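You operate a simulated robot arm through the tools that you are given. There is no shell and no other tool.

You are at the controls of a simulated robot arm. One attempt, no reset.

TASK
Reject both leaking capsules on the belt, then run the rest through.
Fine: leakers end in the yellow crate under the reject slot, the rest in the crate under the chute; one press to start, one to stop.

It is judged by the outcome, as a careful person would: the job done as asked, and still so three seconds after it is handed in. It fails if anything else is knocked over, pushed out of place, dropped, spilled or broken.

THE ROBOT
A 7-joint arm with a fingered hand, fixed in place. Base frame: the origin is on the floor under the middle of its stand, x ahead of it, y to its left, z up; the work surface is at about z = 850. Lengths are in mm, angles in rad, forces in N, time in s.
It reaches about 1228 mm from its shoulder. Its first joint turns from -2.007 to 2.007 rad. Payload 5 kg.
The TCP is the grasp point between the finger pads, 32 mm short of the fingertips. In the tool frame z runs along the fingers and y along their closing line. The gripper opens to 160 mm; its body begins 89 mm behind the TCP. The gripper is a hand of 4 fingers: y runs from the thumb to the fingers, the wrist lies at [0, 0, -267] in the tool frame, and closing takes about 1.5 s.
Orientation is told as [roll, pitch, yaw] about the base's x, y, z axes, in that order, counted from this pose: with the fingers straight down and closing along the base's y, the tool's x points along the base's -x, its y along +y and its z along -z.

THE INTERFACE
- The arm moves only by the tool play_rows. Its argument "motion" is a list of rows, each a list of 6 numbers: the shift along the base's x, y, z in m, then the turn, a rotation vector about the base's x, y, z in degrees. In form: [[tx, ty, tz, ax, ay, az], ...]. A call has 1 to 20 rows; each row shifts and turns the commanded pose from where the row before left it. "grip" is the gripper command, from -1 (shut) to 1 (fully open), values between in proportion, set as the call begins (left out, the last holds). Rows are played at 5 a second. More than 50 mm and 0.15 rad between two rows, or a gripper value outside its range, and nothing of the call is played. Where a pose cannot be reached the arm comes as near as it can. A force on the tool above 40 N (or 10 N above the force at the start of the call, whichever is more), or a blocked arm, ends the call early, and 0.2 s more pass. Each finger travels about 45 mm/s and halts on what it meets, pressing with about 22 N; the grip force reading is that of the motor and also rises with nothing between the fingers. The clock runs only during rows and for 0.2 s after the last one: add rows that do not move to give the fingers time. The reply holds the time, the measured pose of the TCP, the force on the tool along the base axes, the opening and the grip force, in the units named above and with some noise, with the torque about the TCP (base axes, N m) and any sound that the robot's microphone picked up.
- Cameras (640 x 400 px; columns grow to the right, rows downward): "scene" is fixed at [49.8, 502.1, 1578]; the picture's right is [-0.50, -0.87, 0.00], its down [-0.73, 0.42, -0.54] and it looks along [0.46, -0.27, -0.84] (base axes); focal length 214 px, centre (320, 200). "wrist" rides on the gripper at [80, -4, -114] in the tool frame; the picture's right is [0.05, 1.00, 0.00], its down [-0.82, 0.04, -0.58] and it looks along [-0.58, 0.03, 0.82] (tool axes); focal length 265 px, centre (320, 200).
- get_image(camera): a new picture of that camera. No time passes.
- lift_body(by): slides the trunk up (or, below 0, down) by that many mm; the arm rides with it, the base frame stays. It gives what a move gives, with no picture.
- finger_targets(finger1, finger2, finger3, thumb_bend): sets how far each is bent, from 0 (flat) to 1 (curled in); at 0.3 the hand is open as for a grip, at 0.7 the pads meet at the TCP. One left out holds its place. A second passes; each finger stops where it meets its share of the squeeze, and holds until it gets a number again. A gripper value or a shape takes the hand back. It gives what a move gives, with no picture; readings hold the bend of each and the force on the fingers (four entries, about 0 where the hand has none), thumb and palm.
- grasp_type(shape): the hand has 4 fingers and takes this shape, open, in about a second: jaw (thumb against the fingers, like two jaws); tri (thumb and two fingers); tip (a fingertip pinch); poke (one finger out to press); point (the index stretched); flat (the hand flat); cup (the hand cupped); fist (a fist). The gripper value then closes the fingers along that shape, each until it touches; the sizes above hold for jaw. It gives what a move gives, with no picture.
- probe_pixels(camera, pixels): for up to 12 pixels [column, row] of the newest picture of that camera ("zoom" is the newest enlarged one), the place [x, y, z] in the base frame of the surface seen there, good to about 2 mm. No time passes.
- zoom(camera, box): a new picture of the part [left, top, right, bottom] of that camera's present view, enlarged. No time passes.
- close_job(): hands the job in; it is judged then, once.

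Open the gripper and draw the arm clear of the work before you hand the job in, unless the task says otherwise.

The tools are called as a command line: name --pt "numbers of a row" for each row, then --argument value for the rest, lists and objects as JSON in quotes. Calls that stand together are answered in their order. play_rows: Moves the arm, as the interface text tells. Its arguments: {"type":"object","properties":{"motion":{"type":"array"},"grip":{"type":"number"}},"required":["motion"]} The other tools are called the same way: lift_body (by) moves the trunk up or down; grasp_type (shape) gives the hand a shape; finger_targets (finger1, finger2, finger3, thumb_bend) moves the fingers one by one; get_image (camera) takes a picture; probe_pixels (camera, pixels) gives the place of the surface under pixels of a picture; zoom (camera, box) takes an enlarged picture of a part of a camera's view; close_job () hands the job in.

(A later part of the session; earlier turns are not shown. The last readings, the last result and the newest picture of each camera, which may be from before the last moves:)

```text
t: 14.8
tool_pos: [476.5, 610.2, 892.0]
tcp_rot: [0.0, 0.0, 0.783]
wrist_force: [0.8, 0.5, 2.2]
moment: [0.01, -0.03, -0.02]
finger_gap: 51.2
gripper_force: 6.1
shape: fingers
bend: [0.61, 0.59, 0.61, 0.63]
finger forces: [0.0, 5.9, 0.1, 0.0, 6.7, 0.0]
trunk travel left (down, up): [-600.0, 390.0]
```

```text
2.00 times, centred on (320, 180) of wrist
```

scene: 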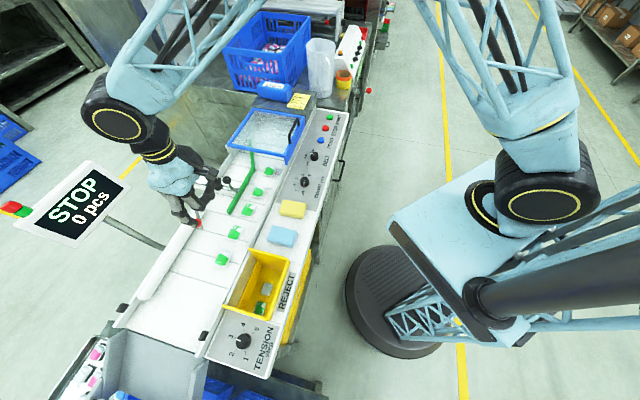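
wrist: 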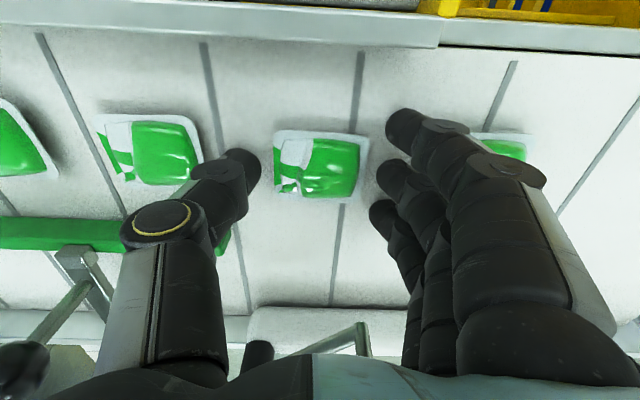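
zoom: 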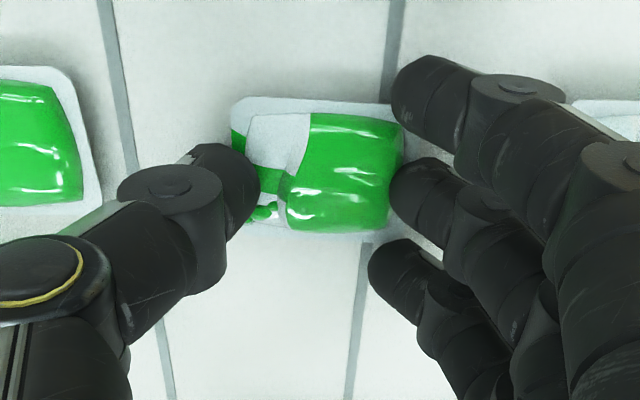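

Grip is 6 N on both sides. I'll lift 15 mm slowly and check whether the capsule follows.

play_rows --pt "0 0 0.003 0 0 0" --pt "0 0 0.005 0 0 0" --pt "0 0 0.007 0 0 0" --pt "0 0 0 0 0 0"

zoom --camera "wrist" --box '[160, 80, 480, 280]'

zoom --camera "scene" --box '[190, 190, 270, 260]'

```text
t: 15.8
tool_pos: [478.9, 608.9, 907.0]
tcp_rot: [0.003, 0.0, 0.785]
wrist_force: [-0.2, -0.4, 0.7]
moment: [0.0, 0.01, 0.0]
finger_gap: 43.7
gripper_force: 0.0
shape: fingers
bend: [0.61, 0.65, 0.61, 0.65]
finger forces: [0.0, 0.0, 0.0, 0.0, 0.0, 0.0]
trunk travel left (down, up): [-600.0, 390.0]
```

```text
2.00 times, centred on (320, 180) of wrist
```

zoom: 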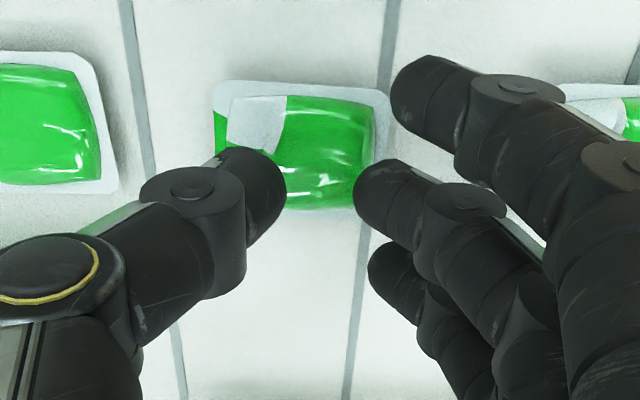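

```text
5.71 times, centred on (230, 225) of scene
```

zoom: 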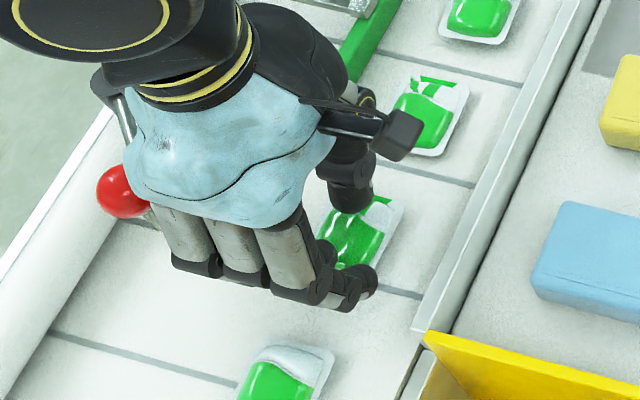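

The capsule slipped out (force 0, C4 still lying on the belt). I'll open slightly, rise, and measure the capsule's height profile to plan a better grasp.

play_rows --pt "0 0 0.02 0 0 0" --pt "0 0 0.03 0 0 0" --pt "0 0 0.03 0 0 0" --pt "0 0 0 0 0 0"

finger_targets --finger1 0.45 --finger2 0.45 --finger3 0.45 --thumb_bend 0.45

zoom --camera "wrist" --box '[240, 60, 400, 160]'

probe_pixels --camera "zoom" --pixels '[[300, 150], [250, 150], [200, 150], [350, 150], [400, 150], [450, 150], [500, 150], [300, 100], [300, 200], [300, 250], [380, 230], [380, 80]]'

```text
t: 16.8
tool_pos: [480.4, 609.6, 985.8]
tcp_rot: [0.001, 0.0, 0.782]
wrist_force: [0.3, 0.1, -0.1]
moment: [-0.01, 0.0, -0.02]
finger_gap: 43.8
gripper_force: 0.0
shape: fingers
bend: [0.61, 0.65, 0.61, 0.65]
finger forces: [0.0, 0.0, 0.1, 0.0, 0.0, 0.1]
trunk travel left (down, up): [-600.0, 390.0]
```

```text
t: 17.8
tool_pos: [480.5, 609.5, 987.4]
tcp_rot: [0.0, 0.001, 0.784]
wrist_force: [0.1, -0.1, -0.6]
moment: [-0.01, 0.01, -0.02]
finger_gap: 110.4
gripper_force: 0.0
shape: fingers
bend: [0.45, 0.45, 0.45, 0.45]
finger forces: [0.1, 0.1, 0.1, 0.1, 0.0, 0.0]
trunk travel left (down, up): [-600.0, 390.0]
```

```text
4.00 times, centred on (320, 110) of wrist
```

zoom: 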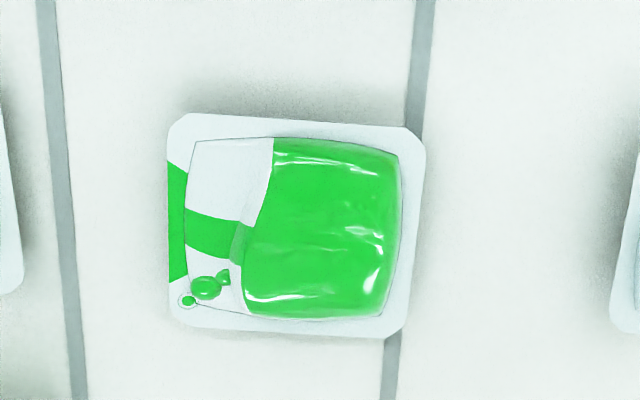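

```text
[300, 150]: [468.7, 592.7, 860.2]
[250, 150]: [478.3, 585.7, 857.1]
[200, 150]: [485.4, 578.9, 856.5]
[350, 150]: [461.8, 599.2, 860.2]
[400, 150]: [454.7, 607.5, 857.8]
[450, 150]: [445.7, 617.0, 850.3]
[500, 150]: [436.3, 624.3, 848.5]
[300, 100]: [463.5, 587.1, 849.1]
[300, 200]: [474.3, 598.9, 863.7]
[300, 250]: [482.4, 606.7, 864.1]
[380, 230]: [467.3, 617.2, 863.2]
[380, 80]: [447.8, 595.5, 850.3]
```

The tray flange sits at z≈857 and the dome at ≈864, so the tips (≈4 mm above the belt when closing) rode over the flange. I'll get the exact flange corners to align yaw and grip lower.

probe_pixels --camera "zoom" --pixels '[[185, 122], [410, 133], [395, 328], [178, 318], [172, 220], [412, 230], [300, 125], [290, 322], [165, 220], [422, 230], [298, 118], [288, 332]]'

zoom --camera "wrist" --box '[120, 60, 280, 160]'

zoom --camera "scene" --box '[200, 200, 264, 240]'

```text
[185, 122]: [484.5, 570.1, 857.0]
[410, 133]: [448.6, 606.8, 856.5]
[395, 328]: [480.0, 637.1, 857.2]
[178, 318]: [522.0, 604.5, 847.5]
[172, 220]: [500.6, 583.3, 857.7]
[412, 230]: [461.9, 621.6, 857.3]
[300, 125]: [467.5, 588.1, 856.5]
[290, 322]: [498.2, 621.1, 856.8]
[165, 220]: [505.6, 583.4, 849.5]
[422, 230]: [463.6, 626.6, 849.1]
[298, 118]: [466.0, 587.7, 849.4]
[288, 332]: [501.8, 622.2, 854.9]
```

```text
4.00 times, centred on (200, 110) of wrist
```

zoom: 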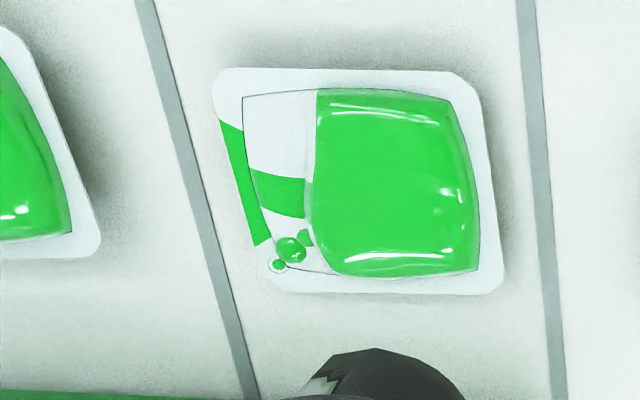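

```text
10.00 times, centred on (232, 220) of scene
```

zoom: 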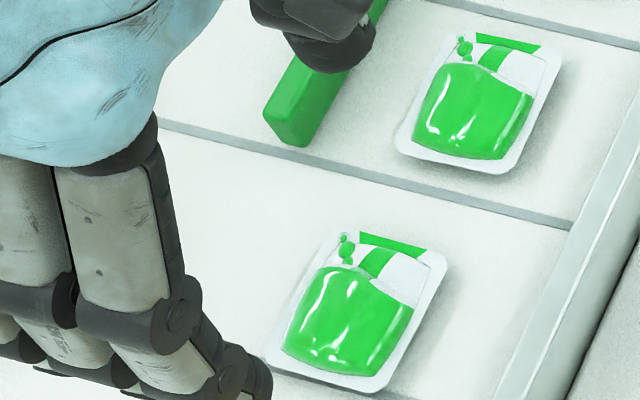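

C4's flange centre is now ≈(483.2,604.4), aligned with the belt, 55×46 mm. I'll recentre with fingers at 0.53 and descend until the thumb just feels the belt.

finger_targets --finger1 0.53 --finger2 0.53 --finger3 0.53 --thumb_bend 0.53

play_rows --pt "0.003 -0.005 0 0 0 0" --pt "0 0 -0.03 0 0 0" --pt "0 0 -0.03 0 0 0" --pt "0 0 -0.02 0 0 0" --pt "0 0 -0.011 0 0 0" --pt "0 0 0 0 0 0"

zoom --camera "wrist" --box '[160, 80, 480, 280]'

```text
t: 18.8
tool_pos: [479.6, 609.3, 987.4]
tcp_rot: [0.003, 0.0, 0.785]
wrist_force: [0.2, 0.8, -0.9]
moment: [0.0, -0.01, -0.03]
finger_gap: 80.4
gripper_force: 0.1
shape: fingers
bend: [0.53, 0.53, 0.53, 0.53]
finger forces: [0.1, 0.1, 0.0, 0.0, 0.0, 0.0]
trunk travel left (down, up): [-600.0, 390.0]
```

```text
t: 20.2
tool_pos: [482.5, 603.6, 895.8]
tcp_rot: [0.004, 0.0, 0.783]
wrist_force: [0.6, 0.2, 0.1]
moment: [-0.02, -0.01, -0.01]
finger_gap: 80.6
gripper_force: 0.0
shape: fingers
bend: [0.53, 0.53, 0.53, 0.53]
finger forces: [0.0, 0.1, 0.1, 0.0, 0.1, 0.1]
trunk travel left (down, up): [-600.0, 390.0]
```

```text
2.00 times, centred on (320, 180) of wrist
```

zoom: 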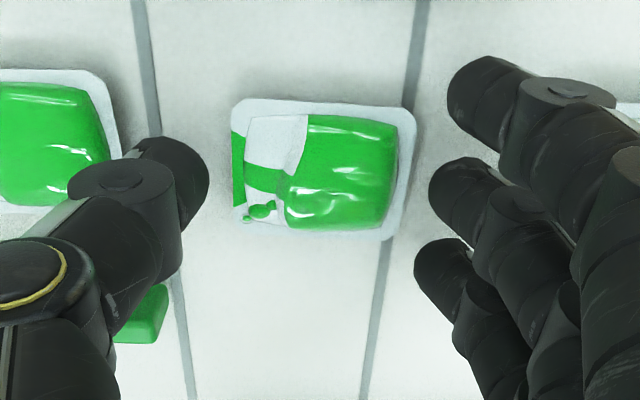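

Capsule is centred (zoom columns 232–418 between thumb 208 and finger 430). I'll close to 0.56 just short of contact, then lower until light belt contact.

finger_targets --finger1 0.56 --finger2 0.56 --finger3 0.56 --thumb_bend 0.56

play_rows --pt "0 0 -0.002 0 0 0" --pt "0 0 -0.002 0 0 0" --pt "0 0 0 0 0 0"

zoom --camera "wrist" --box '[160, 80, 480, 280]'

```text
t: 21.2
tool_pos: [482.3, 602.9, 896.4]
tcp_rot: [0.001, 0.001, 0.784]
wrist_force: [-0.4, -0.6, -0.4]
moment: [0.0, 0.01, -0.04]
finger_gap: 68.9
gripper_force: 0.0
shape: fingers
bend: [0.56, 0.56, 0.56, 0.56]
finger forces: [0.1, 0.0, 0.0, 0.1, 0.0, 0.1]
trunk travel left (down, up): [-600.0, 390.0]
```

```text
t: 22.0
tool_pos: [482.5, 604.4, 891.3]
tcp_rot: [0.002, 0.0, 0.785]
wrist_force: [0.1, -0.2, -0.1]
moment: [0.0, -0.02, 0.0]
finger_gap: 68.9
gripper_force: 0.2
shape: fingers
bend: [0.56, 0.56, 0.56, 0.56]
finger forces: [0.1, 0.1, 0.0, 0.0, 0.0, 0.0]
trunk travel left (down, up): [-600.0, 390.0]
```

```text
2.00 times, centred on (320, 180) of wrist
```

zoom: 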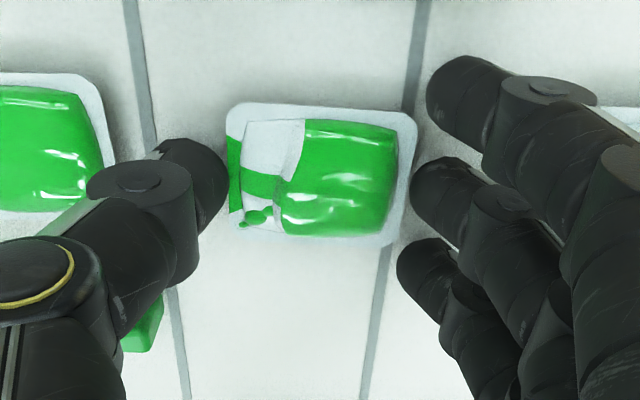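

No contact yet at z≈892. I'll lower in 1 mm steps, 3 mm in all, and read forces.

play_rows --pt "0 0 -0.001 0 0 0" --pt "0 0 -0.001 0 0 0" --pt "0 0 -0.001 0 0 0" --pt "0 0 0 0 0 0"

```text
t: 23.0
tool_pos: [481.9, 604.3, 890.4]
tcp_rot: [0.001, -0.002, 0.786]
wrist_force: [-0.2, -0.5, 13.4]
moment: [-0.51, -0.48, 0.0]
finger_gap: 68.9
gripper_force: 6.6
shape: fingers
bend: [0.56, 0.56, 0.56, 0.56]
finger forces: [0.1, 0.0, 0.0, 0.1, 13.7, 0.0]
trunk travel left (down, up): [-600.0, 390.0]
```

Thumb touches first (13.7 N) while the fingers float slightly higher. I'll tilt the hand 3° about the cross-belt axis to lower the finger side and raise 2 mm.

play_rows --pt "0 0 0.002 -2.12 -2.12 0" --pt "0 0 0 0 0 0"

play_rows --pt "0 0 -0.001 0 0 0" --pt "0 0 -0.001 0 0 0" --pt "0 0 0 0 0 0"

```text
t: 23.6
tool_pos: [480.4, 606.1, 893.2]
tcp_rot: [-0.049, -0.001, 0.784]
wrist_force: [-2.2, 1.7, 16.4]
moment: [0.45, 0.59, -0.02]
finger_gap: 69.4
gripper_force: 8.4
shape: fingers
bend: [0.56, 0.56, 0.56, 0.56]
finger forces: [6.6, 5.4, 4.2, 0.1, 0.0, 0.0]
trunk travel left (down, up): [-600.0, 390.0]
```

```text
t: 24.4
tool_pos: [480.9, 603.4, 893.0]
tcp_rot: [-0.051, -0.003, 0.786]
wrist_force: [-4.3, 4.2, 33.1]
moment: [0.97, 1.26, -0.06]
finger_gap: 70.2
gripper_force: 16.5
shape: fingers
bend: [0.57, 0.56, 0.56, 0.56]
finger forces: [13.6, 11.1, 8.3, 0.0, 0.1, 0.1]
trunk travel left (down, up): [-600.0, 390.0]
```

With 3° tilt the fingers bear it all, so they were nearly level before; I'll rise 4 mm and take the tilt back out to about 0.5°.

play_rows --pt "0 0 0.004 0 0 0" --pt "0 0 0 1.77 1.77 0" --pt "0 0 0 0 0 0"

finger_targets --finger1 0.57 --finger2 0.57 --finger3 0.57 --thumb_bend 0.57

zoom --camera "wrist" --box '[160, 80, 480, 280]'

```text
t: 25.2
tool_pos: [481.6, 604.0, 891.8]
tcp_rot: [-0.009, 0.001, 0.785]
wrist_force: [1.2, 0.0, 0.2]
moment: [0.01, 0.0, -0.02]
finger_gap: 68.5
gripper_force: 0.1
shape: fingers
bend: [0.56, 0.56, 0.56, 0.56]
finger forces: [0.0, 0.1, 0.1, 0.0, 0.0, 0.1]
trunk travel left (down, up): [-600.0, 390.0]
```

```text
t: 26.2
tool_pos: [482.6, 605.4, 893.0]
tcp_rot: [-0.008, 0.001, 0.782]
wrist_force: [-0.4, 0.6, -0.1]
moment: [0.03, -0.03, 0.02]
finger_gap: 68.5
gripper_force: 0.1
shape: fingers
bend: [0.56, 0.56, 0.56, 0.56]
finger forces: [0.1, 0.0, 0.0, 0.0, 0.0, 0.0]
trunk travel left (down, up): [-600.0, 390.0]
```

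```text
2.00 times, centred on (320, 180) of wrist
```

zoom: 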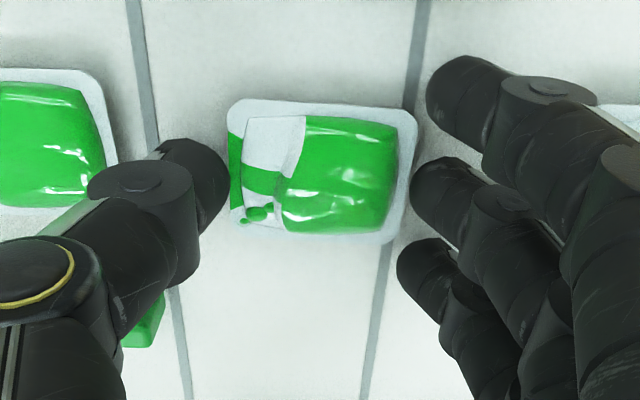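

Level again and clear. I'll lower 4 mm so the tips press lightly on the belt, then squeeze with the tips at the capsule's base.

play_rows --pt "0 0 -0.002 0 0 0" --pt "0 0 -0.0015 0 0 0" --pt "0 0 0 0 0 0"

finger_targets --finger1 0.63 --finger2 0.63 --finger3 0.63 --thumb_bend 0.63

zoom --camera "wrist" --box '[160, 80, 480, 280]'

```text
t: 27.0
tool_pos: [482.0, 603.4, 890.6]
tcp_rot: [-0.006, 0.0, 0.785]
wrist_force: [-0.4, 1.4, 8.1]
moment: [0.22, 0.29, -0.08]
finger_gap: 68.3
gripper_force: 4.1
shape: fingers
bend: [0.56, 0.56, 0.56, 0.56]
finger forces: [3.4, 2.7, 1.7, 0.1, 0.0, 0.1]
trunk travel left (down, up): [-600.0, 390.0]
```

```text
t: 28.0
tool_pos: [482.4, 604.1, 889.7]
tcp_rot: [-0.007, 0.001, 0.783]
wrist_force: [-1.0, -0.9, 3.1]
moment: [0.06, 0.08, 0.05]
finger_gap: 49.8
gripper_force: 6.3
shape: fingers
bend: [0.63, 0.59, 0.63, 0.61]
finger forces: [0.0, 6.8, 0.0, 0.0, 5.4, 0.0]
trunk travel left (down, up): [-600.0, 390.0]
```

```text
2.00 times, centred on (320, 180) of wrist
```

zoom: 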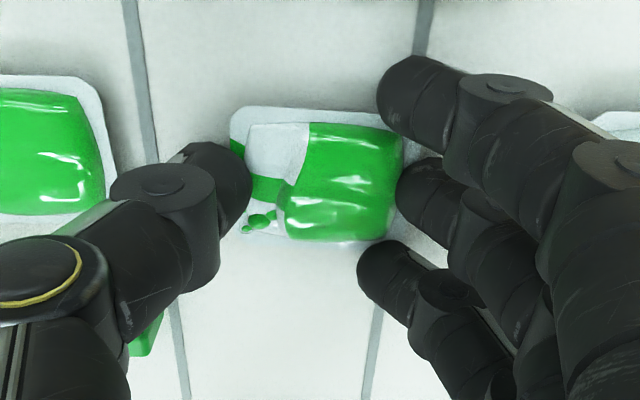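

Finger 2 and thumb now hold with 6.8/5.4 N at lower height, with fingers 1 and 3 alongside. I'll lift in tiny steps and watch the forces.

play_rows --pt "0 0 0.001 0 0 0" --pt "0 0 0.002 0 0 0" --pt "0 0 0.002 0 0 0" --pt "0 0 0 0 0 0"

zoom --camera "wrist" --box '[160, 80, 480, 280]'

```text
t: 29.0
tool_pos: [481.7, 603.7, 894.8]
tcp_rot: [-0.007, -0.003, 0.786]
wrist_force: [0.2, 0.6, 0.4]
moment: [-0.02, 0.01, 0.01]
finger_gap: 49.7
gripper_force: 4.7
shape: fingers
bend: [0.63, 0.59, 0.63, 0.61]
finger forces: [0.0, 4.6, 0.0, 0.0, 4.6, 0.0]
trunk travel left (down, up): [-600.0, 390.0]
```

```text
2.00 times, centred on (320, 180) of wrist
```

zoom: 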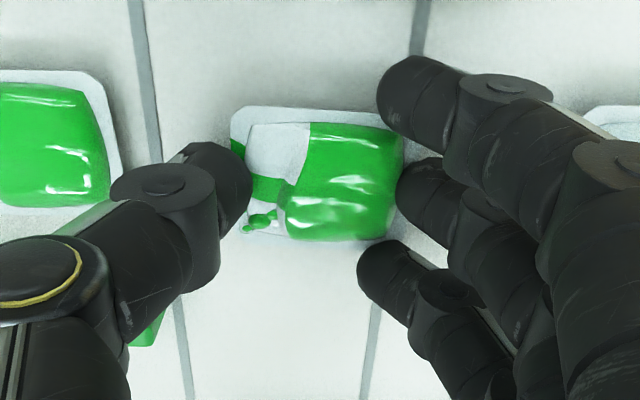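

The capsule lifted with the hand (4.6 N each side, unchanged relative position). I'll lift gently to z≈950 and check it's still held.

play_rows --pt "0 0 0.003 0 0 0" --pt "0 0 0.005 0 0 0" --pt "0 0 0.007 0 0 0" --pt "0 0 0.008 0 0 0" --pt "0 0 0.009 0 0 0" --pt "0 0 0.009 0 0 0" --pt "0 0 0.007 0 0 0" --pt "0 0 0.005 0 0 0" --pt "0 0 0.003 0 0 0" --pt "0 0 0 0 0 0"

zoom --camera "wrist" --box '[160, 80, 480, 280]'

zoom --camera "scene" --box '[170, 170, 290, 280]'

```text
t: 31.2
tool_pos: [482.6, 604.3, 950.8]
tcp_rot: [-0.007, 0.0, 0.784]
wrist_force: [-0.1, 0.3, -0.3]
moment: [0.0, -0.01, -0.02]
finger_gap: 49.5
gripper_force: 4.5
shape: fingers
bend: [0.63, 0.59, 0.63, 0.61]
finger forces: [0.0, 4.6, 0.0, 0.1, 4.7, 0.0]
trunk travel left (down, up): [-600.0, 390.0]
```

```text
2.00 times, centred on (320, 180) of wrist
```

zoom: 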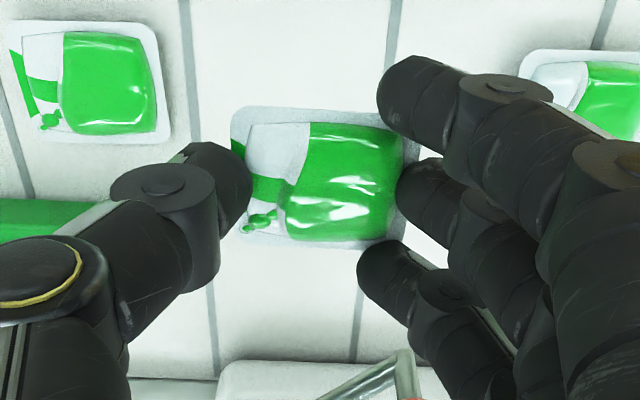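

```text
3.64 times, centred on (230, 225) of scene
```

zoom: 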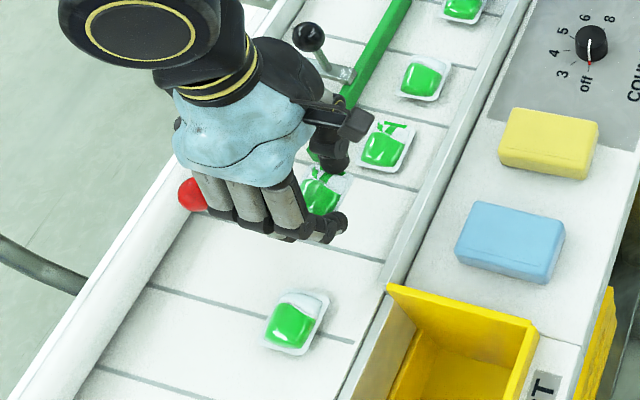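

Capsule is firmly held. I'll carry it smoothly over to the slot centre (271,599) at this height.

play_rows --pt "-0.008 -0.0004 0 0 0 0" --pt "-0.013 -0.0004 0 0 0 0" --pt "-0.017 -0.0004 0 0 0 0" --pt "-0.02 -0.0004 0 0 0 0" --pt "-0.02 -0.0004 0 0 0 0" --pt "-0.02 -0.0004 0 0 0 0" --pt "-0.02 -0.0004 0 0 0 0" --pt "-0.02 -0.0004 0 0 0 0" --pt "-0.02 -0.0004 0 0 0 0" --pt "-0.018 -0.0004 0 0 0 0" --pt "-0.015 -0.0004 0 0 0 0" --pt "-0.012 -0.0004 0 0 0 0" --pt "-0.008 -0.0004 0 0 0 0" --pt "0 0 0 0 0 0"

get_image --camera "wrist"

zoom --camera "scene" --box '[170, 210, 330, 330]'

```text
t: 34.2
tool_pos: [271.4, 599.2, 950.9]
tcp_rot: [-0.007, -0.001, 0.783]
wrist_force: [-0.2, 1.3, -0.8]
moment: [-0.01, 0.01, 0.01]
finger_gap: 49.4
gripper_force: 4.6
shape: fingers
bend: [0.63, 0.59, 0.63, 0.61]
finger forces: [0.1, 4.5, 0.0, 0.1, 4.6, 0.0]
trunk travel left (down, up): [-600.0, 390.0]
```

```text
taken
```

wrist: 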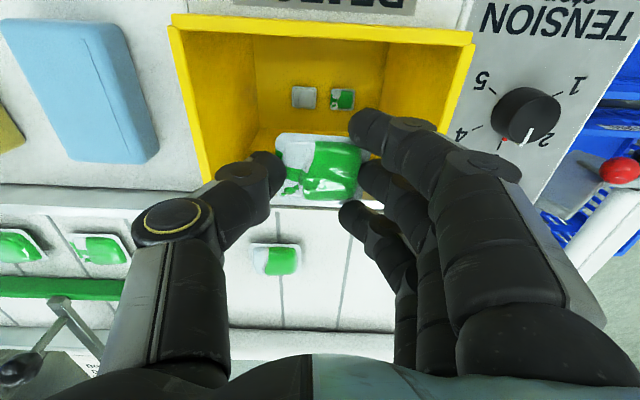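

```text
3.33 times, centred on (250, 270) of scene
```

zoom: 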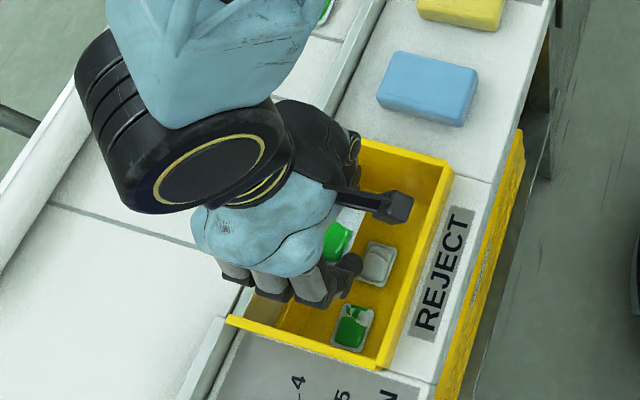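

Capsule is at the slot centre by coordinates. I'll lower 35 mm into the slot mouth and open modestly to 0.52 to release.

play_rows --pt "0 0 -0.008 0 0 0" --pt "0 0 -0.01 0 0 0" --pt "0 0 -0.01 0 0 0" --pt "0 0 -0.007 0 0 0" --pt "0 0 0 0 0 0"

finger_targets --finger1 0.53 --finger2 0.53 --finger3 0.53 --thumb_bend 0.53

get_image --camera "wrist"

```text
t: 35.4
tool_pos: [270.2, 600.3, 915.5]
tcp_rot: [-0.008, 0.0, 0.785]
wrist_force: [1.0, -0.9, -0.9]
moment: [0.0, 0.0, -0.03]
finger_gap: 49.8
gripper_force: 4.5
shape: fingers
bend: [0.63, 0.59, 0.63, 0.61]
finger forces: [0.0, 4.4, 0.0, 0.1, 4.4, 0.0]
trunk travel left (down, up): [-600.0, 390.0]
```

```text
t: 36.4
tool_pos: [271.5, 599.2, 916.4]
tcp_rot: [-0.007, -0.001, 0.784]
wrist_force: [-0.3, 0.5, 1.0]
moment: [-0.01, 0.0, -0.01]
finger_gap: 78.7
gripper_force: 0.2
shape: fingers
bend: [0.53, 0.53, 0.53, 0.53]
finger forces: [0.0, 0.0, 0.1, 0.0, 0.0, 0.0]
trunk travel left (down, up): [-600.0, 390.0]
```

```text
taken
```

wrist: 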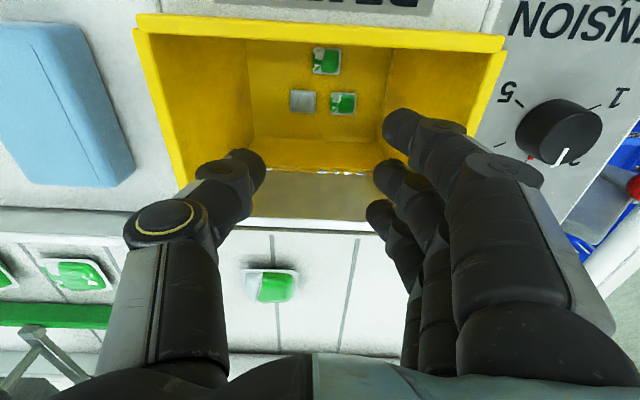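

C4 is now lying in the crate (seen at (326,60)). I'll rise and go over C3 at z≈985 to measure it.

play_rows --pt "0 0 0.025 0 0 0" --pt "0 0 0.03 0 0 0" --pt "0 0 0.015 0 0 0" --pt "0.02 -0.004 0 0 0 0" --pt "0.035 -0.008 0 0 0 0" --pt "0.035 -0.008 0 0 0 0" --pt "0.035 -0.008 0 0 0 0" --pt "0.035 -0.008 0 0 0 0" --pt "0.035 -0.008 0 0 0 0" --pt "0.035 -0.008 0 0 0 0" --pt "0.025 -0.006 0 0 0 0" --pt "0.015 -0.004 0 0 0 0" --pt "0 0 0 0 0 0"

finger_targets --finger1 0.45 --finger2 0.45 --finger3 0.45 --thumb_bend 0.45

get_image --camera "wrist"

zoom --camera "wrist" --box '[240, 60, 400, 160]'

```text
t: 39.2
tool_pos: [543.2, 534.9, 985.3]
tcp_rot: [-0.007, -0.001, 0.782]
wrist_force: [-0.1, 0.5, -0.3]
moment: [0.01, 0.02, 0.01]
finger_gap: 78.6
gripper_force: 0.1
shape: fingers
bend: [0.53, 0.53, 0.53, 0.53]
finger forces: [0.0, 0.1, 0.0, 0.1, 0.0, 0.1]
trunk travel left (down, up): [-600.0, 390.0]
```

```text
t: 40.2
tool_pos: [542.2, 535.4, 984.9]
tcp_rot: [-0.007, -0.002, 0.785]
wrist_force: [0.0, 0.2, -0.7]
moment: [0.01, -0.01, 0.0]
finger_gap: 110.2
gripper_force: 0.0
shape: fingers
bend: [0.45, 0.45, 0.45, 0.45]
finger forces: [0.0, 0.0, 0.1, 0.1, 0.0, 0.0]
trunk travel left (down, up): [-600.0, 390.0]
```

```text
taken
```

wrist: 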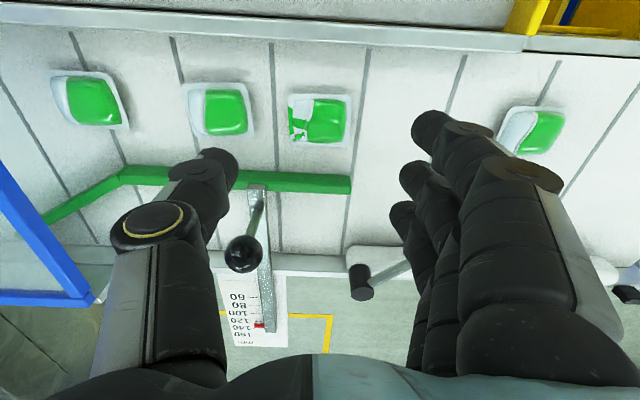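

```text
4.00 times, centred on (320, 110) of wrist
```

zoom: 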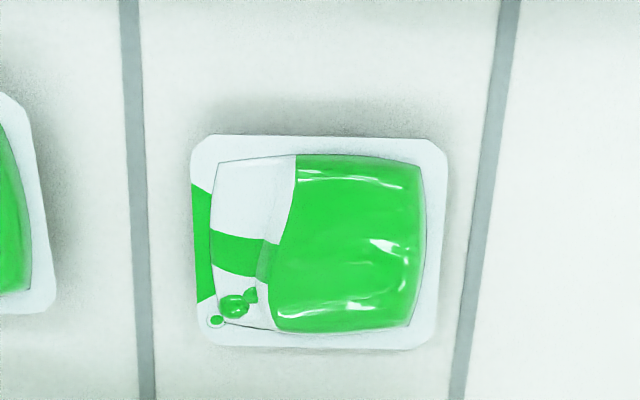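

C3 is in view; I'll probe its flange edges and C2's near edge in this zoom.

probe_pixels --camera "zoom" --pixels '[[200, 240], [436, 240], [320, 142], [320, 340], [205, 145], [435, 150], [425, 338], [210, 335], [48, 250], [35, 150], [40, 300], [320, 240]]'

```text
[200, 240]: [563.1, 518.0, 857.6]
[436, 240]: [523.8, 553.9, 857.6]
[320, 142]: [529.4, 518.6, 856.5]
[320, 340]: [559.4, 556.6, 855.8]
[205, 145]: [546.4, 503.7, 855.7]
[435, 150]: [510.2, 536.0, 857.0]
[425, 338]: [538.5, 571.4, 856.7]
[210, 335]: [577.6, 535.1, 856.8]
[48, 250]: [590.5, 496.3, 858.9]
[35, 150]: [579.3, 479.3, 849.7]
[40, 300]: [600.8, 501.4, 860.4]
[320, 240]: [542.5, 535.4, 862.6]
```

C3's flange centre is ≈(543.3,536.3), turned +3°, with 35 mm between it and C2. I'll set thumb 0.55 / fingers 0.53, turn 3°, and descend to z≈897.

finger_targets --finger1 0.53 --finger2 0.53 --finger3 0.53 --thumb_bend 0.55

play_rows --pt "0.0006 0.0012 0 0 0 3.0" --pt "0 0 -0.02 0 0 0" --pt "0 0 -0.02 0 0 0" --pt "0 0 -0.01 0 0 0" --pt "0 0 0 0 0 0"

get_image --camera "wrist"

zoom --camera "wrist" --box '[160, 80, 480, 280]'

```text
t: 41.2
tool_pos: [542.2, 536.6, 986.3]
tcp_rot: [-0.007, 0.002, 0.784]
wrist_force: [0.5, -0.6, -0.6]
moment: [0.01, 0.03, -0.01]
finger_gap: 76.4
gripper_force: 0.0
shape: fingers
bend: [0.53, 0.53, 0.53, 0.55]
finger forces: [0.0, 0.0, 0.0, 0.0, 0.0, 0.0]
trunk travel left (down, up): [-600.0, 390.0]
```

```text
t: 42.4
tool_pos: [542.2, 537.3, 936.0]
tcp_rot: [-0.006, 0.0, 0.835]
wrist_force: [0.8, 1.0, 0.3]
moment: [-0.01, -0.02, 0.0]
finger_gap: 76.6
gripper_force: 0.0
shape: fingers
bend: [0.53, 0.53, 0.53, 0.55]
finger forces: [0.0, 0.0, 0.1, 0.1, 0.0, 0.0]
trunk travel left (down, up): [-600.0, 390.0]
```

```text
taken
```

wrist: 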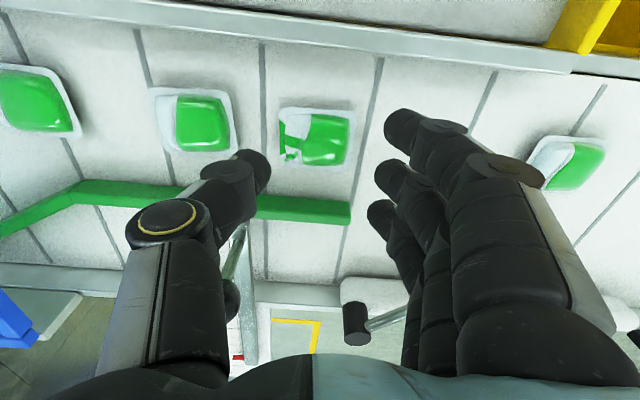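

```text
2.00 times, centred on (320, 180) of wrist
```

zoom: 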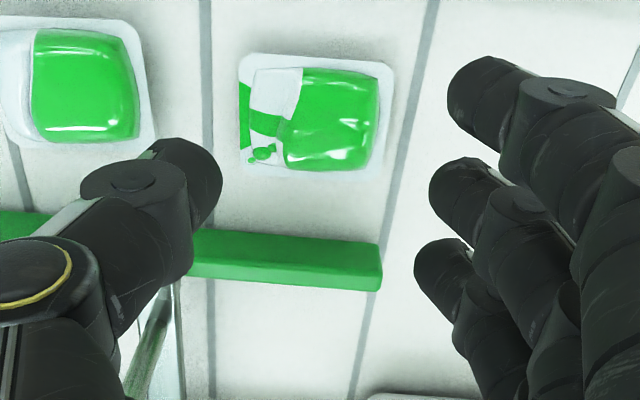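

C3 is centred (cols 240–393 of the zoom) and the guide bar is well clear. I'll descend to z≈896 and look again.

play_rows --pt "0 0 -0.018 0 0 0" --pt "0 0 -0.014 0 0 0" --pt "0 0 -0.007 0 0 0" --pt "0 0 0 0 0 0"

zoom --camera "wrist" --box '[120, 60, 440, 260]'

zoom --camera "scene" --box '[210, 165, 290, 225]'

```text
t: 43.4
tool_pos: [539.9, 539.1, 897.8]
tcp_rot: [-0.007, 0.001, 0.835]
wrist_force: [0.1, -0.2, 0.5]
moment: [-0.02, 0.0, 0.02]
finger_gap: 76.3
gripper_force: 0.0
shape: fingers
bend: [0.53, 0.53, 0.53, 0.55]
finger forces: [0.1, 0.1, 0.1, 0.0, 0.0, 0.0]
trunk travel left (down, up): [-600.0, 390.0]
```

```text
2.00 times, centred on (280, 160) of wrist
```

zoom: 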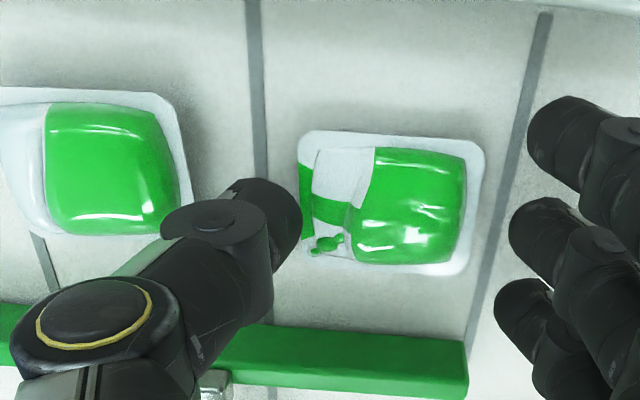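

```text
6.67 times, centred on (250, 195) of scene
```

zoom: 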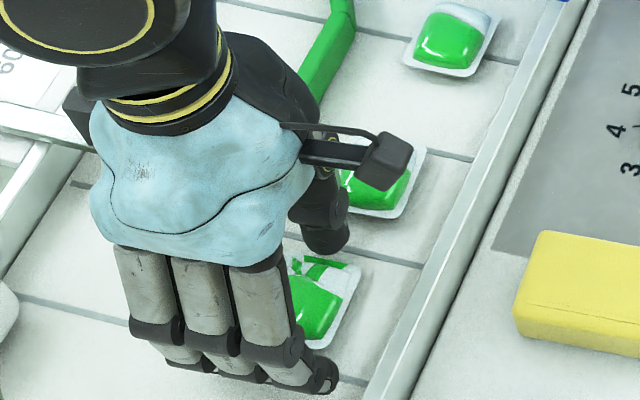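

The thumb's joint disc (zoom (175,225)) overlaps C2's corner in view; I'll probe its height versus C2 to make sure there's clearance.

zoom --camera "wrist" --box '[120, 60, 440, 260]'

probe_pixels --camera "zoom" --pixels '[[170, 225], [185, 245], [165, 250], [240, 188], [225, 192], [290, 200], [299, 215], [280, 265], [176, 170], [150, 220], [305, 190], [480, 190]]'

```text
2.00 times, centred on (280, 160) of wrist
```

zoom: 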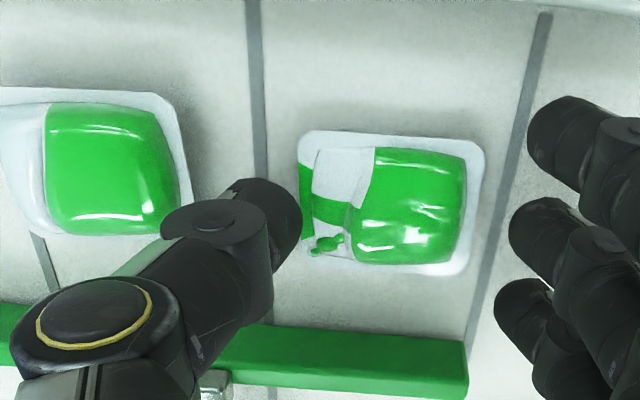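

```text
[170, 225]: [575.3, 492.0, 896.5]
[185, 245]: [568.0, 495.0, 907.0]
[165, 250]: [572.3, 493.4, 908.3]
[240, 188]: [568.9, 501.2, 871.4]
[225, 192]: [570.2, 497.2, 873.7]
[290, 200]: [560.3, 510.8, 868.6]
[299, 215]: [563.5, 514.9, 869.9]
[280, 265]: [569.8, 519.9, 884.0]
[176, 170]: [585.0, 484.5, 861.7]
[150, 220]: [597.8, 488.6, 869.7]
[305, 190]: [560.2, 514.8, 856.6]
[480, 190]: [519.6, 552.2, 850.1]
```

Thumb joint clears C2 by 12 mm sideways and 25 mm in height, and thumb pad is ~2.5 mm from C3's edge. I'll lower 5 mm in small steps until light contact.

play_rows --pt "0 0 -0.002 0 0 0" --pt "0 0 -0.0015 0 0 0" --pt "0 0 -0.001 0 0 0" --pt "0 0 0 0 0 0"

```text
t: 44.4
tool_pos: [541.8, 538.9, 893.8]
tcp_rot: [-0.007, 0.0, 0.836]
wrist_force: [0.2, 0.0, -0.3]
moment: [-0.02, 0.01, 0.01]
finger_gap: 76.7
gripper_force: 0.0
shape: fingers
bend: [0.53, 0.53, 0.53, 0.55]
finger forces: [0.1, 0.0, 0.0, 0.0, 0.0, 0.0]
trunk travel left (down, up): [-600.0, 390.0]
```

No contact yet at z≈893. I'll bring fingers to 0.56 (still clear of the capsule) and lower another 2.5 mm.

finger_targets --finger1 0.56 --finger2 0.56 --finger3 0.56 --thumb_bend 0.56

play_rows --pt "0 0 -0.0015 0 0 0" --pt "0 0 -0.001 0 0 0" --pt "0 0 0 0 0 0"

zoom --camera "wrist" --box '[120, 60, 440, 260]'

```text
t: 45.4
tool_pos: [542.3, 537.3, 892.5]
tcp_rot: [-0.007, -0.001, 0.836]
wrist_force: [-0.8, -0.3, -0.8]
moment: [-0.02, 0.01, 0.03]
finger_gap: 68.9
gripper_force: 0.2
shape: fingers
bend: [0.56, 0.56, 0.56, 0.56]
finger forces: [0.1, 0.0, 0.0, 0.0, 0.1, 0.1]
trunk travel left (down, up): [-600.0, 390.0]
```

```text
t: 46.2
tool_pos: [541.8, 538.7, 890.3]
tcp_rot: [-0.007, 0.0, 0.835]
wrist_force: [0.8, 2.0, 4.4]
moment: [0.18, 0.16, -0.05]
finger_gap: 68.6
gripper_force: 2.6
shape: fingers
bend: [0.56, 0.56, 0.56, 0.56]
finger forces: [2.2, 1.6, 1.1, 0.1, 0.1, 0.1]
trunk travel left (down, up): [-600.0, 390.0]
```

```text
2.00 times, centred on (280, 160) of wrist
```

zoom: 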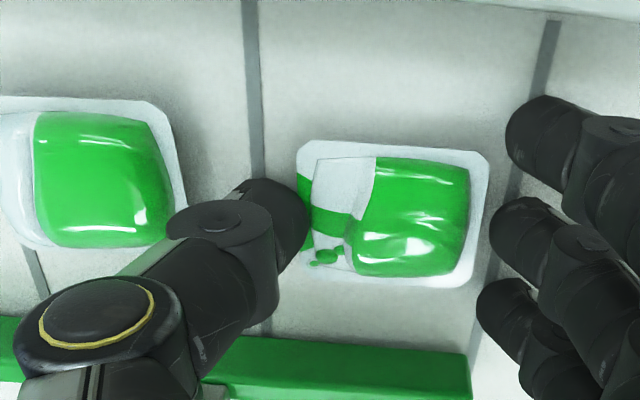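

Light contact like in the successful grasp. I'll press 0.7 mm more, then squeeze all to 0.63.

play_rows --pt "0 0 -0.0007 0 0 0" --pt "0 0 0 0 0 0"

finger_targets --finger1 0.63 --finger2 0.63 --finger3 0.63 --thumb_bend 0.63

zoom --camera "wrist" --box '[120, 60, 440, 260]'

```text
t: 46.8
tool_pos: [540.7, 537.9, 890.1]
tcp_rot: [-0.007, -0.002, 0.835]
wrist_force: [0.9, 2.3, 10.9]
moment: [0.34, 0.35, -0.09]
finger_gap: 69.0
gripper_force: 5.8
shape: fingers
bend: [0.56, 0.56, 0.56, 0.56]
finger forces: [4.6, 3.7, 2.9, 0.0, 0.3, 0.0]
trunk travel left (down, up): [-600.0, 390.0]
```

```text
t: 47.8
tool_pos: [542.4, 536.9, 889.6]
tcp_rot: [-0.007, 0.0, 0.836]
wrist_force: [-1.4, 0.3, 5.3]
moment: [0.06, 0.13, 0.06]
finger_gap: 49.3
gripper_force: 6.9
shape: fingers
bend: [0.63, 0.59, 0.63, 0.61]
finger forces: [0.1, 8.5, 0.0, 0.0, 5.0, 0.0]
trunk travel left (down, up): [-600.0, 390.0]
```

```text
2.00 times, centred on (280, 160) of wrist
```

zoom: 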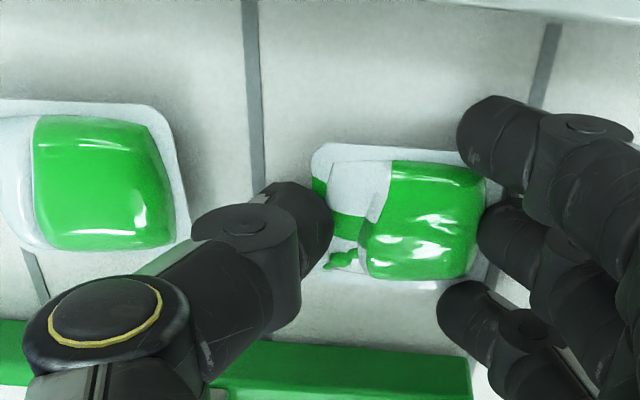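

Same grip state as before (finger 2 8.5 N, thumb 5 N, bends 0.59/0.61). I'll lift in small steps and check.

play_rows --pt "0 0 0.001 0 0 0" --pt "0 0 0.002 0 0 0" --pt "0 0 0.002 0 0 0" --pt "0 0 0 0 0 0"

zoom --camera "wrist" --box '[120, 60, 440, 260]'

```text
t: 48.8
tool_pos: [541.4, 537.8, 894.5]
tcp_rot: [-0.008, 0.001, 0.835]
wrist_force: [-0.2, -0.1, -0.2]
moment: [-0.02, 0.02, -0.02]
finger_gap: 49.1
gripper_force: 4.5
shape: fingers
bend: [0.63, 0.59, 0.63, 0.61]
finger forces: [0.1, 4.5, 0.0, 0.0, 4.4, 0.0]
trunk travel left (down, up): [-600.0, 390.0]
```

```text
2.00 times, centred on (280, 160) of wrist
```

zoom: 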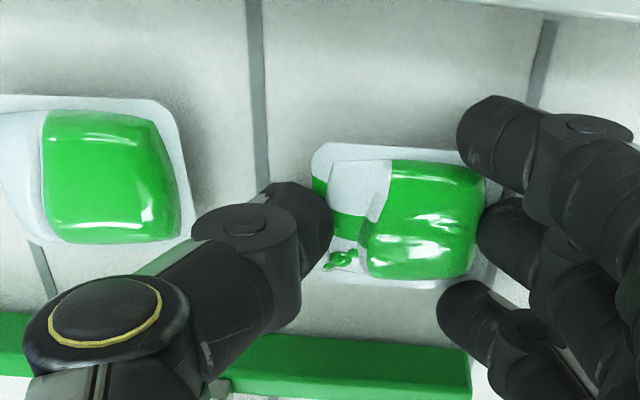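

Held again (4.5 N each). I'll lift to z≈950 and carry it to the slot centre.

play_rows --pt "0 0 0.003 0 0 0" --pt "0 0 0.005 0 0 0" --pt "0 0 0.007 0 0 0" --pt "0 0 0.008 0 0 0" --pt "0 0 0.009 0 0 0" --pt "0 0 0.009 0 0 0" --pt "0 0 0.007 0 0 0" --pt "0 0 0.005 0 0 0" --pt "0 0 0.003 0 0 0" --pt "0 0 0 0 0 0"

play_rows --pt "-0.008 0.0018 0 0 0 0" --pt "-0.013 0.003 0 0 0 0" --pt "-0.017 0.0039 0 0 0 0" --pt "-0.02 0.0046 0 0 0 0" --pt "-0.02 0.0046 0 0 0 0" --pt "-0.02 0.0046 0 0 0 0" --pt "-0.02 0.0046 0 0 0 0" --pt "-0.02 0.0046 0 0 0 0" --pt "-0.02 0.0046 0 0 0 0" --pt "-0.02 0.0046 0 0 0 0" --pt "-0.02 0.0046 0 0 0 0" --pt "-0.02 0.0046 0 0 0 0" --pt "-0.018 0.0041 0 0 0 0" --pt "-0.015 0.0034 0 0 0 0" --pt "-0.012 0.0027 0 0 0 0" --pt "-0.008 0.0018 0 0 0 0" --pt "0 0 0 0 0 0"

get_image --camera "wrist"

```text
t: 51.0
tool_pos: [542.3, 538.2, 950.8]
tcp_rot: [-0.005, -0.001, 0.837]
wrist_force: [0.0, -0.7, 0.2]
moment: [0.04, -0.01, 0.03]
finger_gap: 49.4
gripper_force: 4.5
shape: fingers
bend: [0.63, 0.59, 0.63, 0.61]
finger forces: [0.0, 4.4, 0.0, 0.1, 4.4, 0.0]
trunk travel left (down, up): [-600.0, 390.0]
```

```text
t: 54.6
tool_pos: [270.4, 599.9, 950.3]
tcp_rot: [-0.007, 0.0, 0.837]
wrist_force: [-0.3, 0.3, -0.7]
moment: [-0.01, -0.01, 0.0]
finger_gap: 49.2
gripper_force: 4.6
shape: fingers
bend: [0.63, 0.59, 0.63, 0.61]
finger forces: [0.0, 4.4, 0.0, 0.0, 4.4, 0.0]
trunk travel left (down, up): [-600.0, 390.0]
```

```text
taken
```

wrist: 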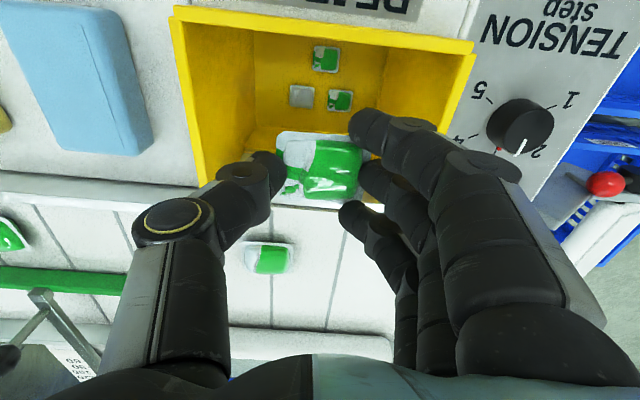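

C3 is held over the slot. I'll lower 35 mm and release by opening to 0.53.

play_rows --pt "0 0 -0.008 0 0 0" --pt "0 0 -0.01 0 0 0" --pt "0 0 -0.01 0 0 0" --pt "0 0 -0.007 0 0 0" --pt "0 0 0 0 0 0"

finger_targets --finger1 0.53 --finger2 0.53 --finger3 0.53 --thumb_bend 0.53

get_image --camera "wrist"

```text
t: 55.8
tool_pos: [269.3, 600.7, 913.9]
tcp_rot: [-0.007, 0.0, 0.837]
wrist_force: [-0.2, 0.6, -0.3]
moment: [0.01, 0.03, -0.01]
finger_gap: 49.3
gripper_force: 4.8
shape: fingers
bend: [0.63, 0.59, 0.63, 0.61]
finger forces: [0.0, 4.3, 0.0, 0.0, 4.4, 0.0]
trunk travel left (down, up): [-600.0, 390.0]
```

```text
t: 56.8
tool_pos: [270.9, 600.4, 913.2]
tcp_rot: [-0.005, 0.002, 0.837]
wrist_force: [-0.4, -0.1, 0.1]
moment: [0.03, -0.01, -0.05]
finger_gap: 78.8
gripper_force: 0.0
shape: fingers
bend: [0.53, 0.53, 0.53, 0.53]
finger forces: [0.1, 0.0, 0.1, 0.1, 0.0, 0.1]
trunk travel left (down, up): [-600.0, 390.0]
```

```text
taken
```

wrist: 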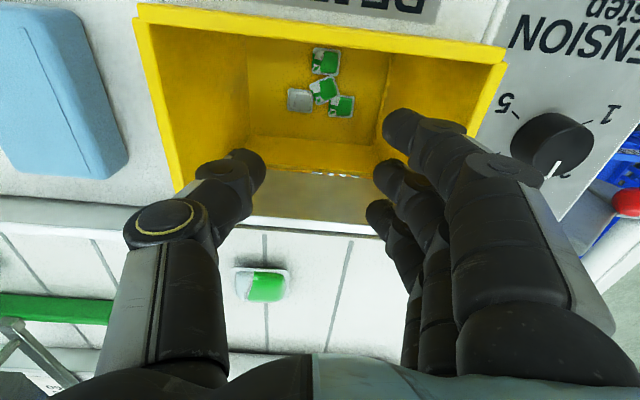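

Both leakers lie in the crate (seen at (326,60),(322,90)). I'll rise and travel to the button panel, turning the yaw back.

play_rows --pt "0 0 0.03 0 0 0" --pt "0 0 0.045 0 0 0" --pt "0 0 0.045 0 0 0" --pt "0 0 0.045 0 0 0" --pt "0 0 0.045 0 0 0" --pt "0 0 0.02 0 0 0"

play_rows --pt "0.0268 -0.03125 0 0 0 -3" --pt "0.0268 -0.03125 0 0 0 -3" --pt "0.0268 -0.03125 0 0 0 -3" --pt "0.0268 -0.03125 0 0 0 -3" --pt "0.0268 -0.03125 0 0 0 -3" --pt "0.0268 -0.03125 0 0 0 -3" --pt "0.0268 -0.03125 0 0 0 -3" --pt "0.0268 -0.03125 0 0 0 -3" --pt "0.0268 -0.03125 0 0 0 -3" --pt "0.0268 -0.03125 0 0 0 -3" --pt "0.0268 -0.03125 0 0 0 -3" --pt "0.0268 -0.03125 0 0 0 -3" --pt "0.0268 -0.03125 0 0 0 -3" --pt "0.0268 -0.03125 0 0 0 -3" --pt "0.0268 -0.03125 0 0 0 -3" --pt "0.0268 -0.03125 0 0 0 -3" --pt "0 0 0 0 0 0"

grasp_type --shape "poke"

get_image --camera "wrist"

get_image --camera "scene"

```text
t: 58.2
tool_pos: [270.2, 598.6, 1145.1]
tcp_rot: [-0.007, 0.0, 0.835]
wrist_force: [0.5, 0.2, -0.1]
moment: [0.01, -0.01, -0.01]
finger_gap: 78.8
gripper_force: 0.1
shape: fingers
bend: [0.53, 0.53, 0.53, 0.53]
finger forces: [0.0, 0.0, 0.0, 0.1, 0.0, 0.0]
trunk travel left (down, up): [-600.0, 390.0]
```

```text
t: 61.8
tool_pos: [699.4, 100.9, 1145.3]
tcp_rot: [-0.007, 0.0, -0.001]
wrist_force: [-1.0, 1.3, -0.1]
moment: [0.01, 0.04, 0.02]
finger_gap: 79.1
gripper_force: 0.1
shape: fingers
bend: [0.53, 0.53, 0.53, 0.53]
finger forces: [0.1, 0.0, 0.0, 0.0, 0.0, 0.1]
trunk travel left (down, up): [-600.0, 390.0]
```

```text
t: 62.7
tool_pos: [699.2, 101.0, 1144.6]
tcp_rot: [-0.007, 0.002, -0.002]
wrist_force: [0.6, 0.0, -0.5]
moment: [0.01, -0.01, -0.02]
finger_gap: 0.0
gripper_force: 0.1
shape: poke
bend: [1.0, 1.0, 1.0, 0.47]
finger forces: [0.1, 0.0, 0.0, 0.0, 0.0, 0.0]
trunk travel left (down, up): [-600.0, 390.0]
```

```text
taken
```

wrist: 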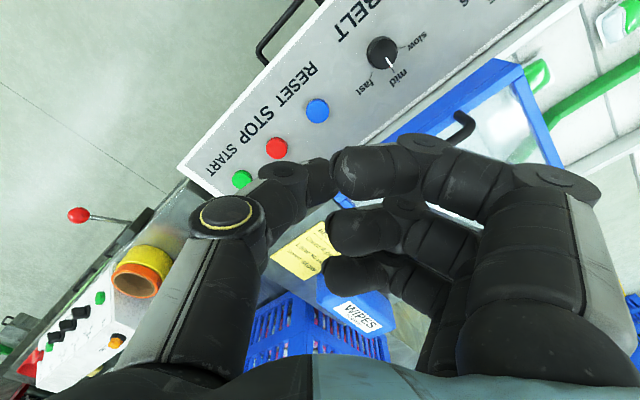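

```text
taken
```

scene: 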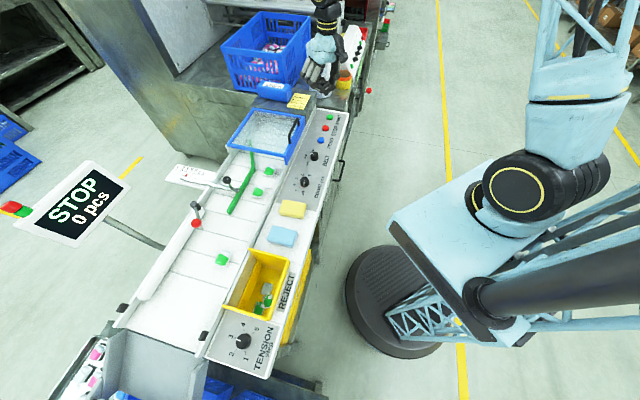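

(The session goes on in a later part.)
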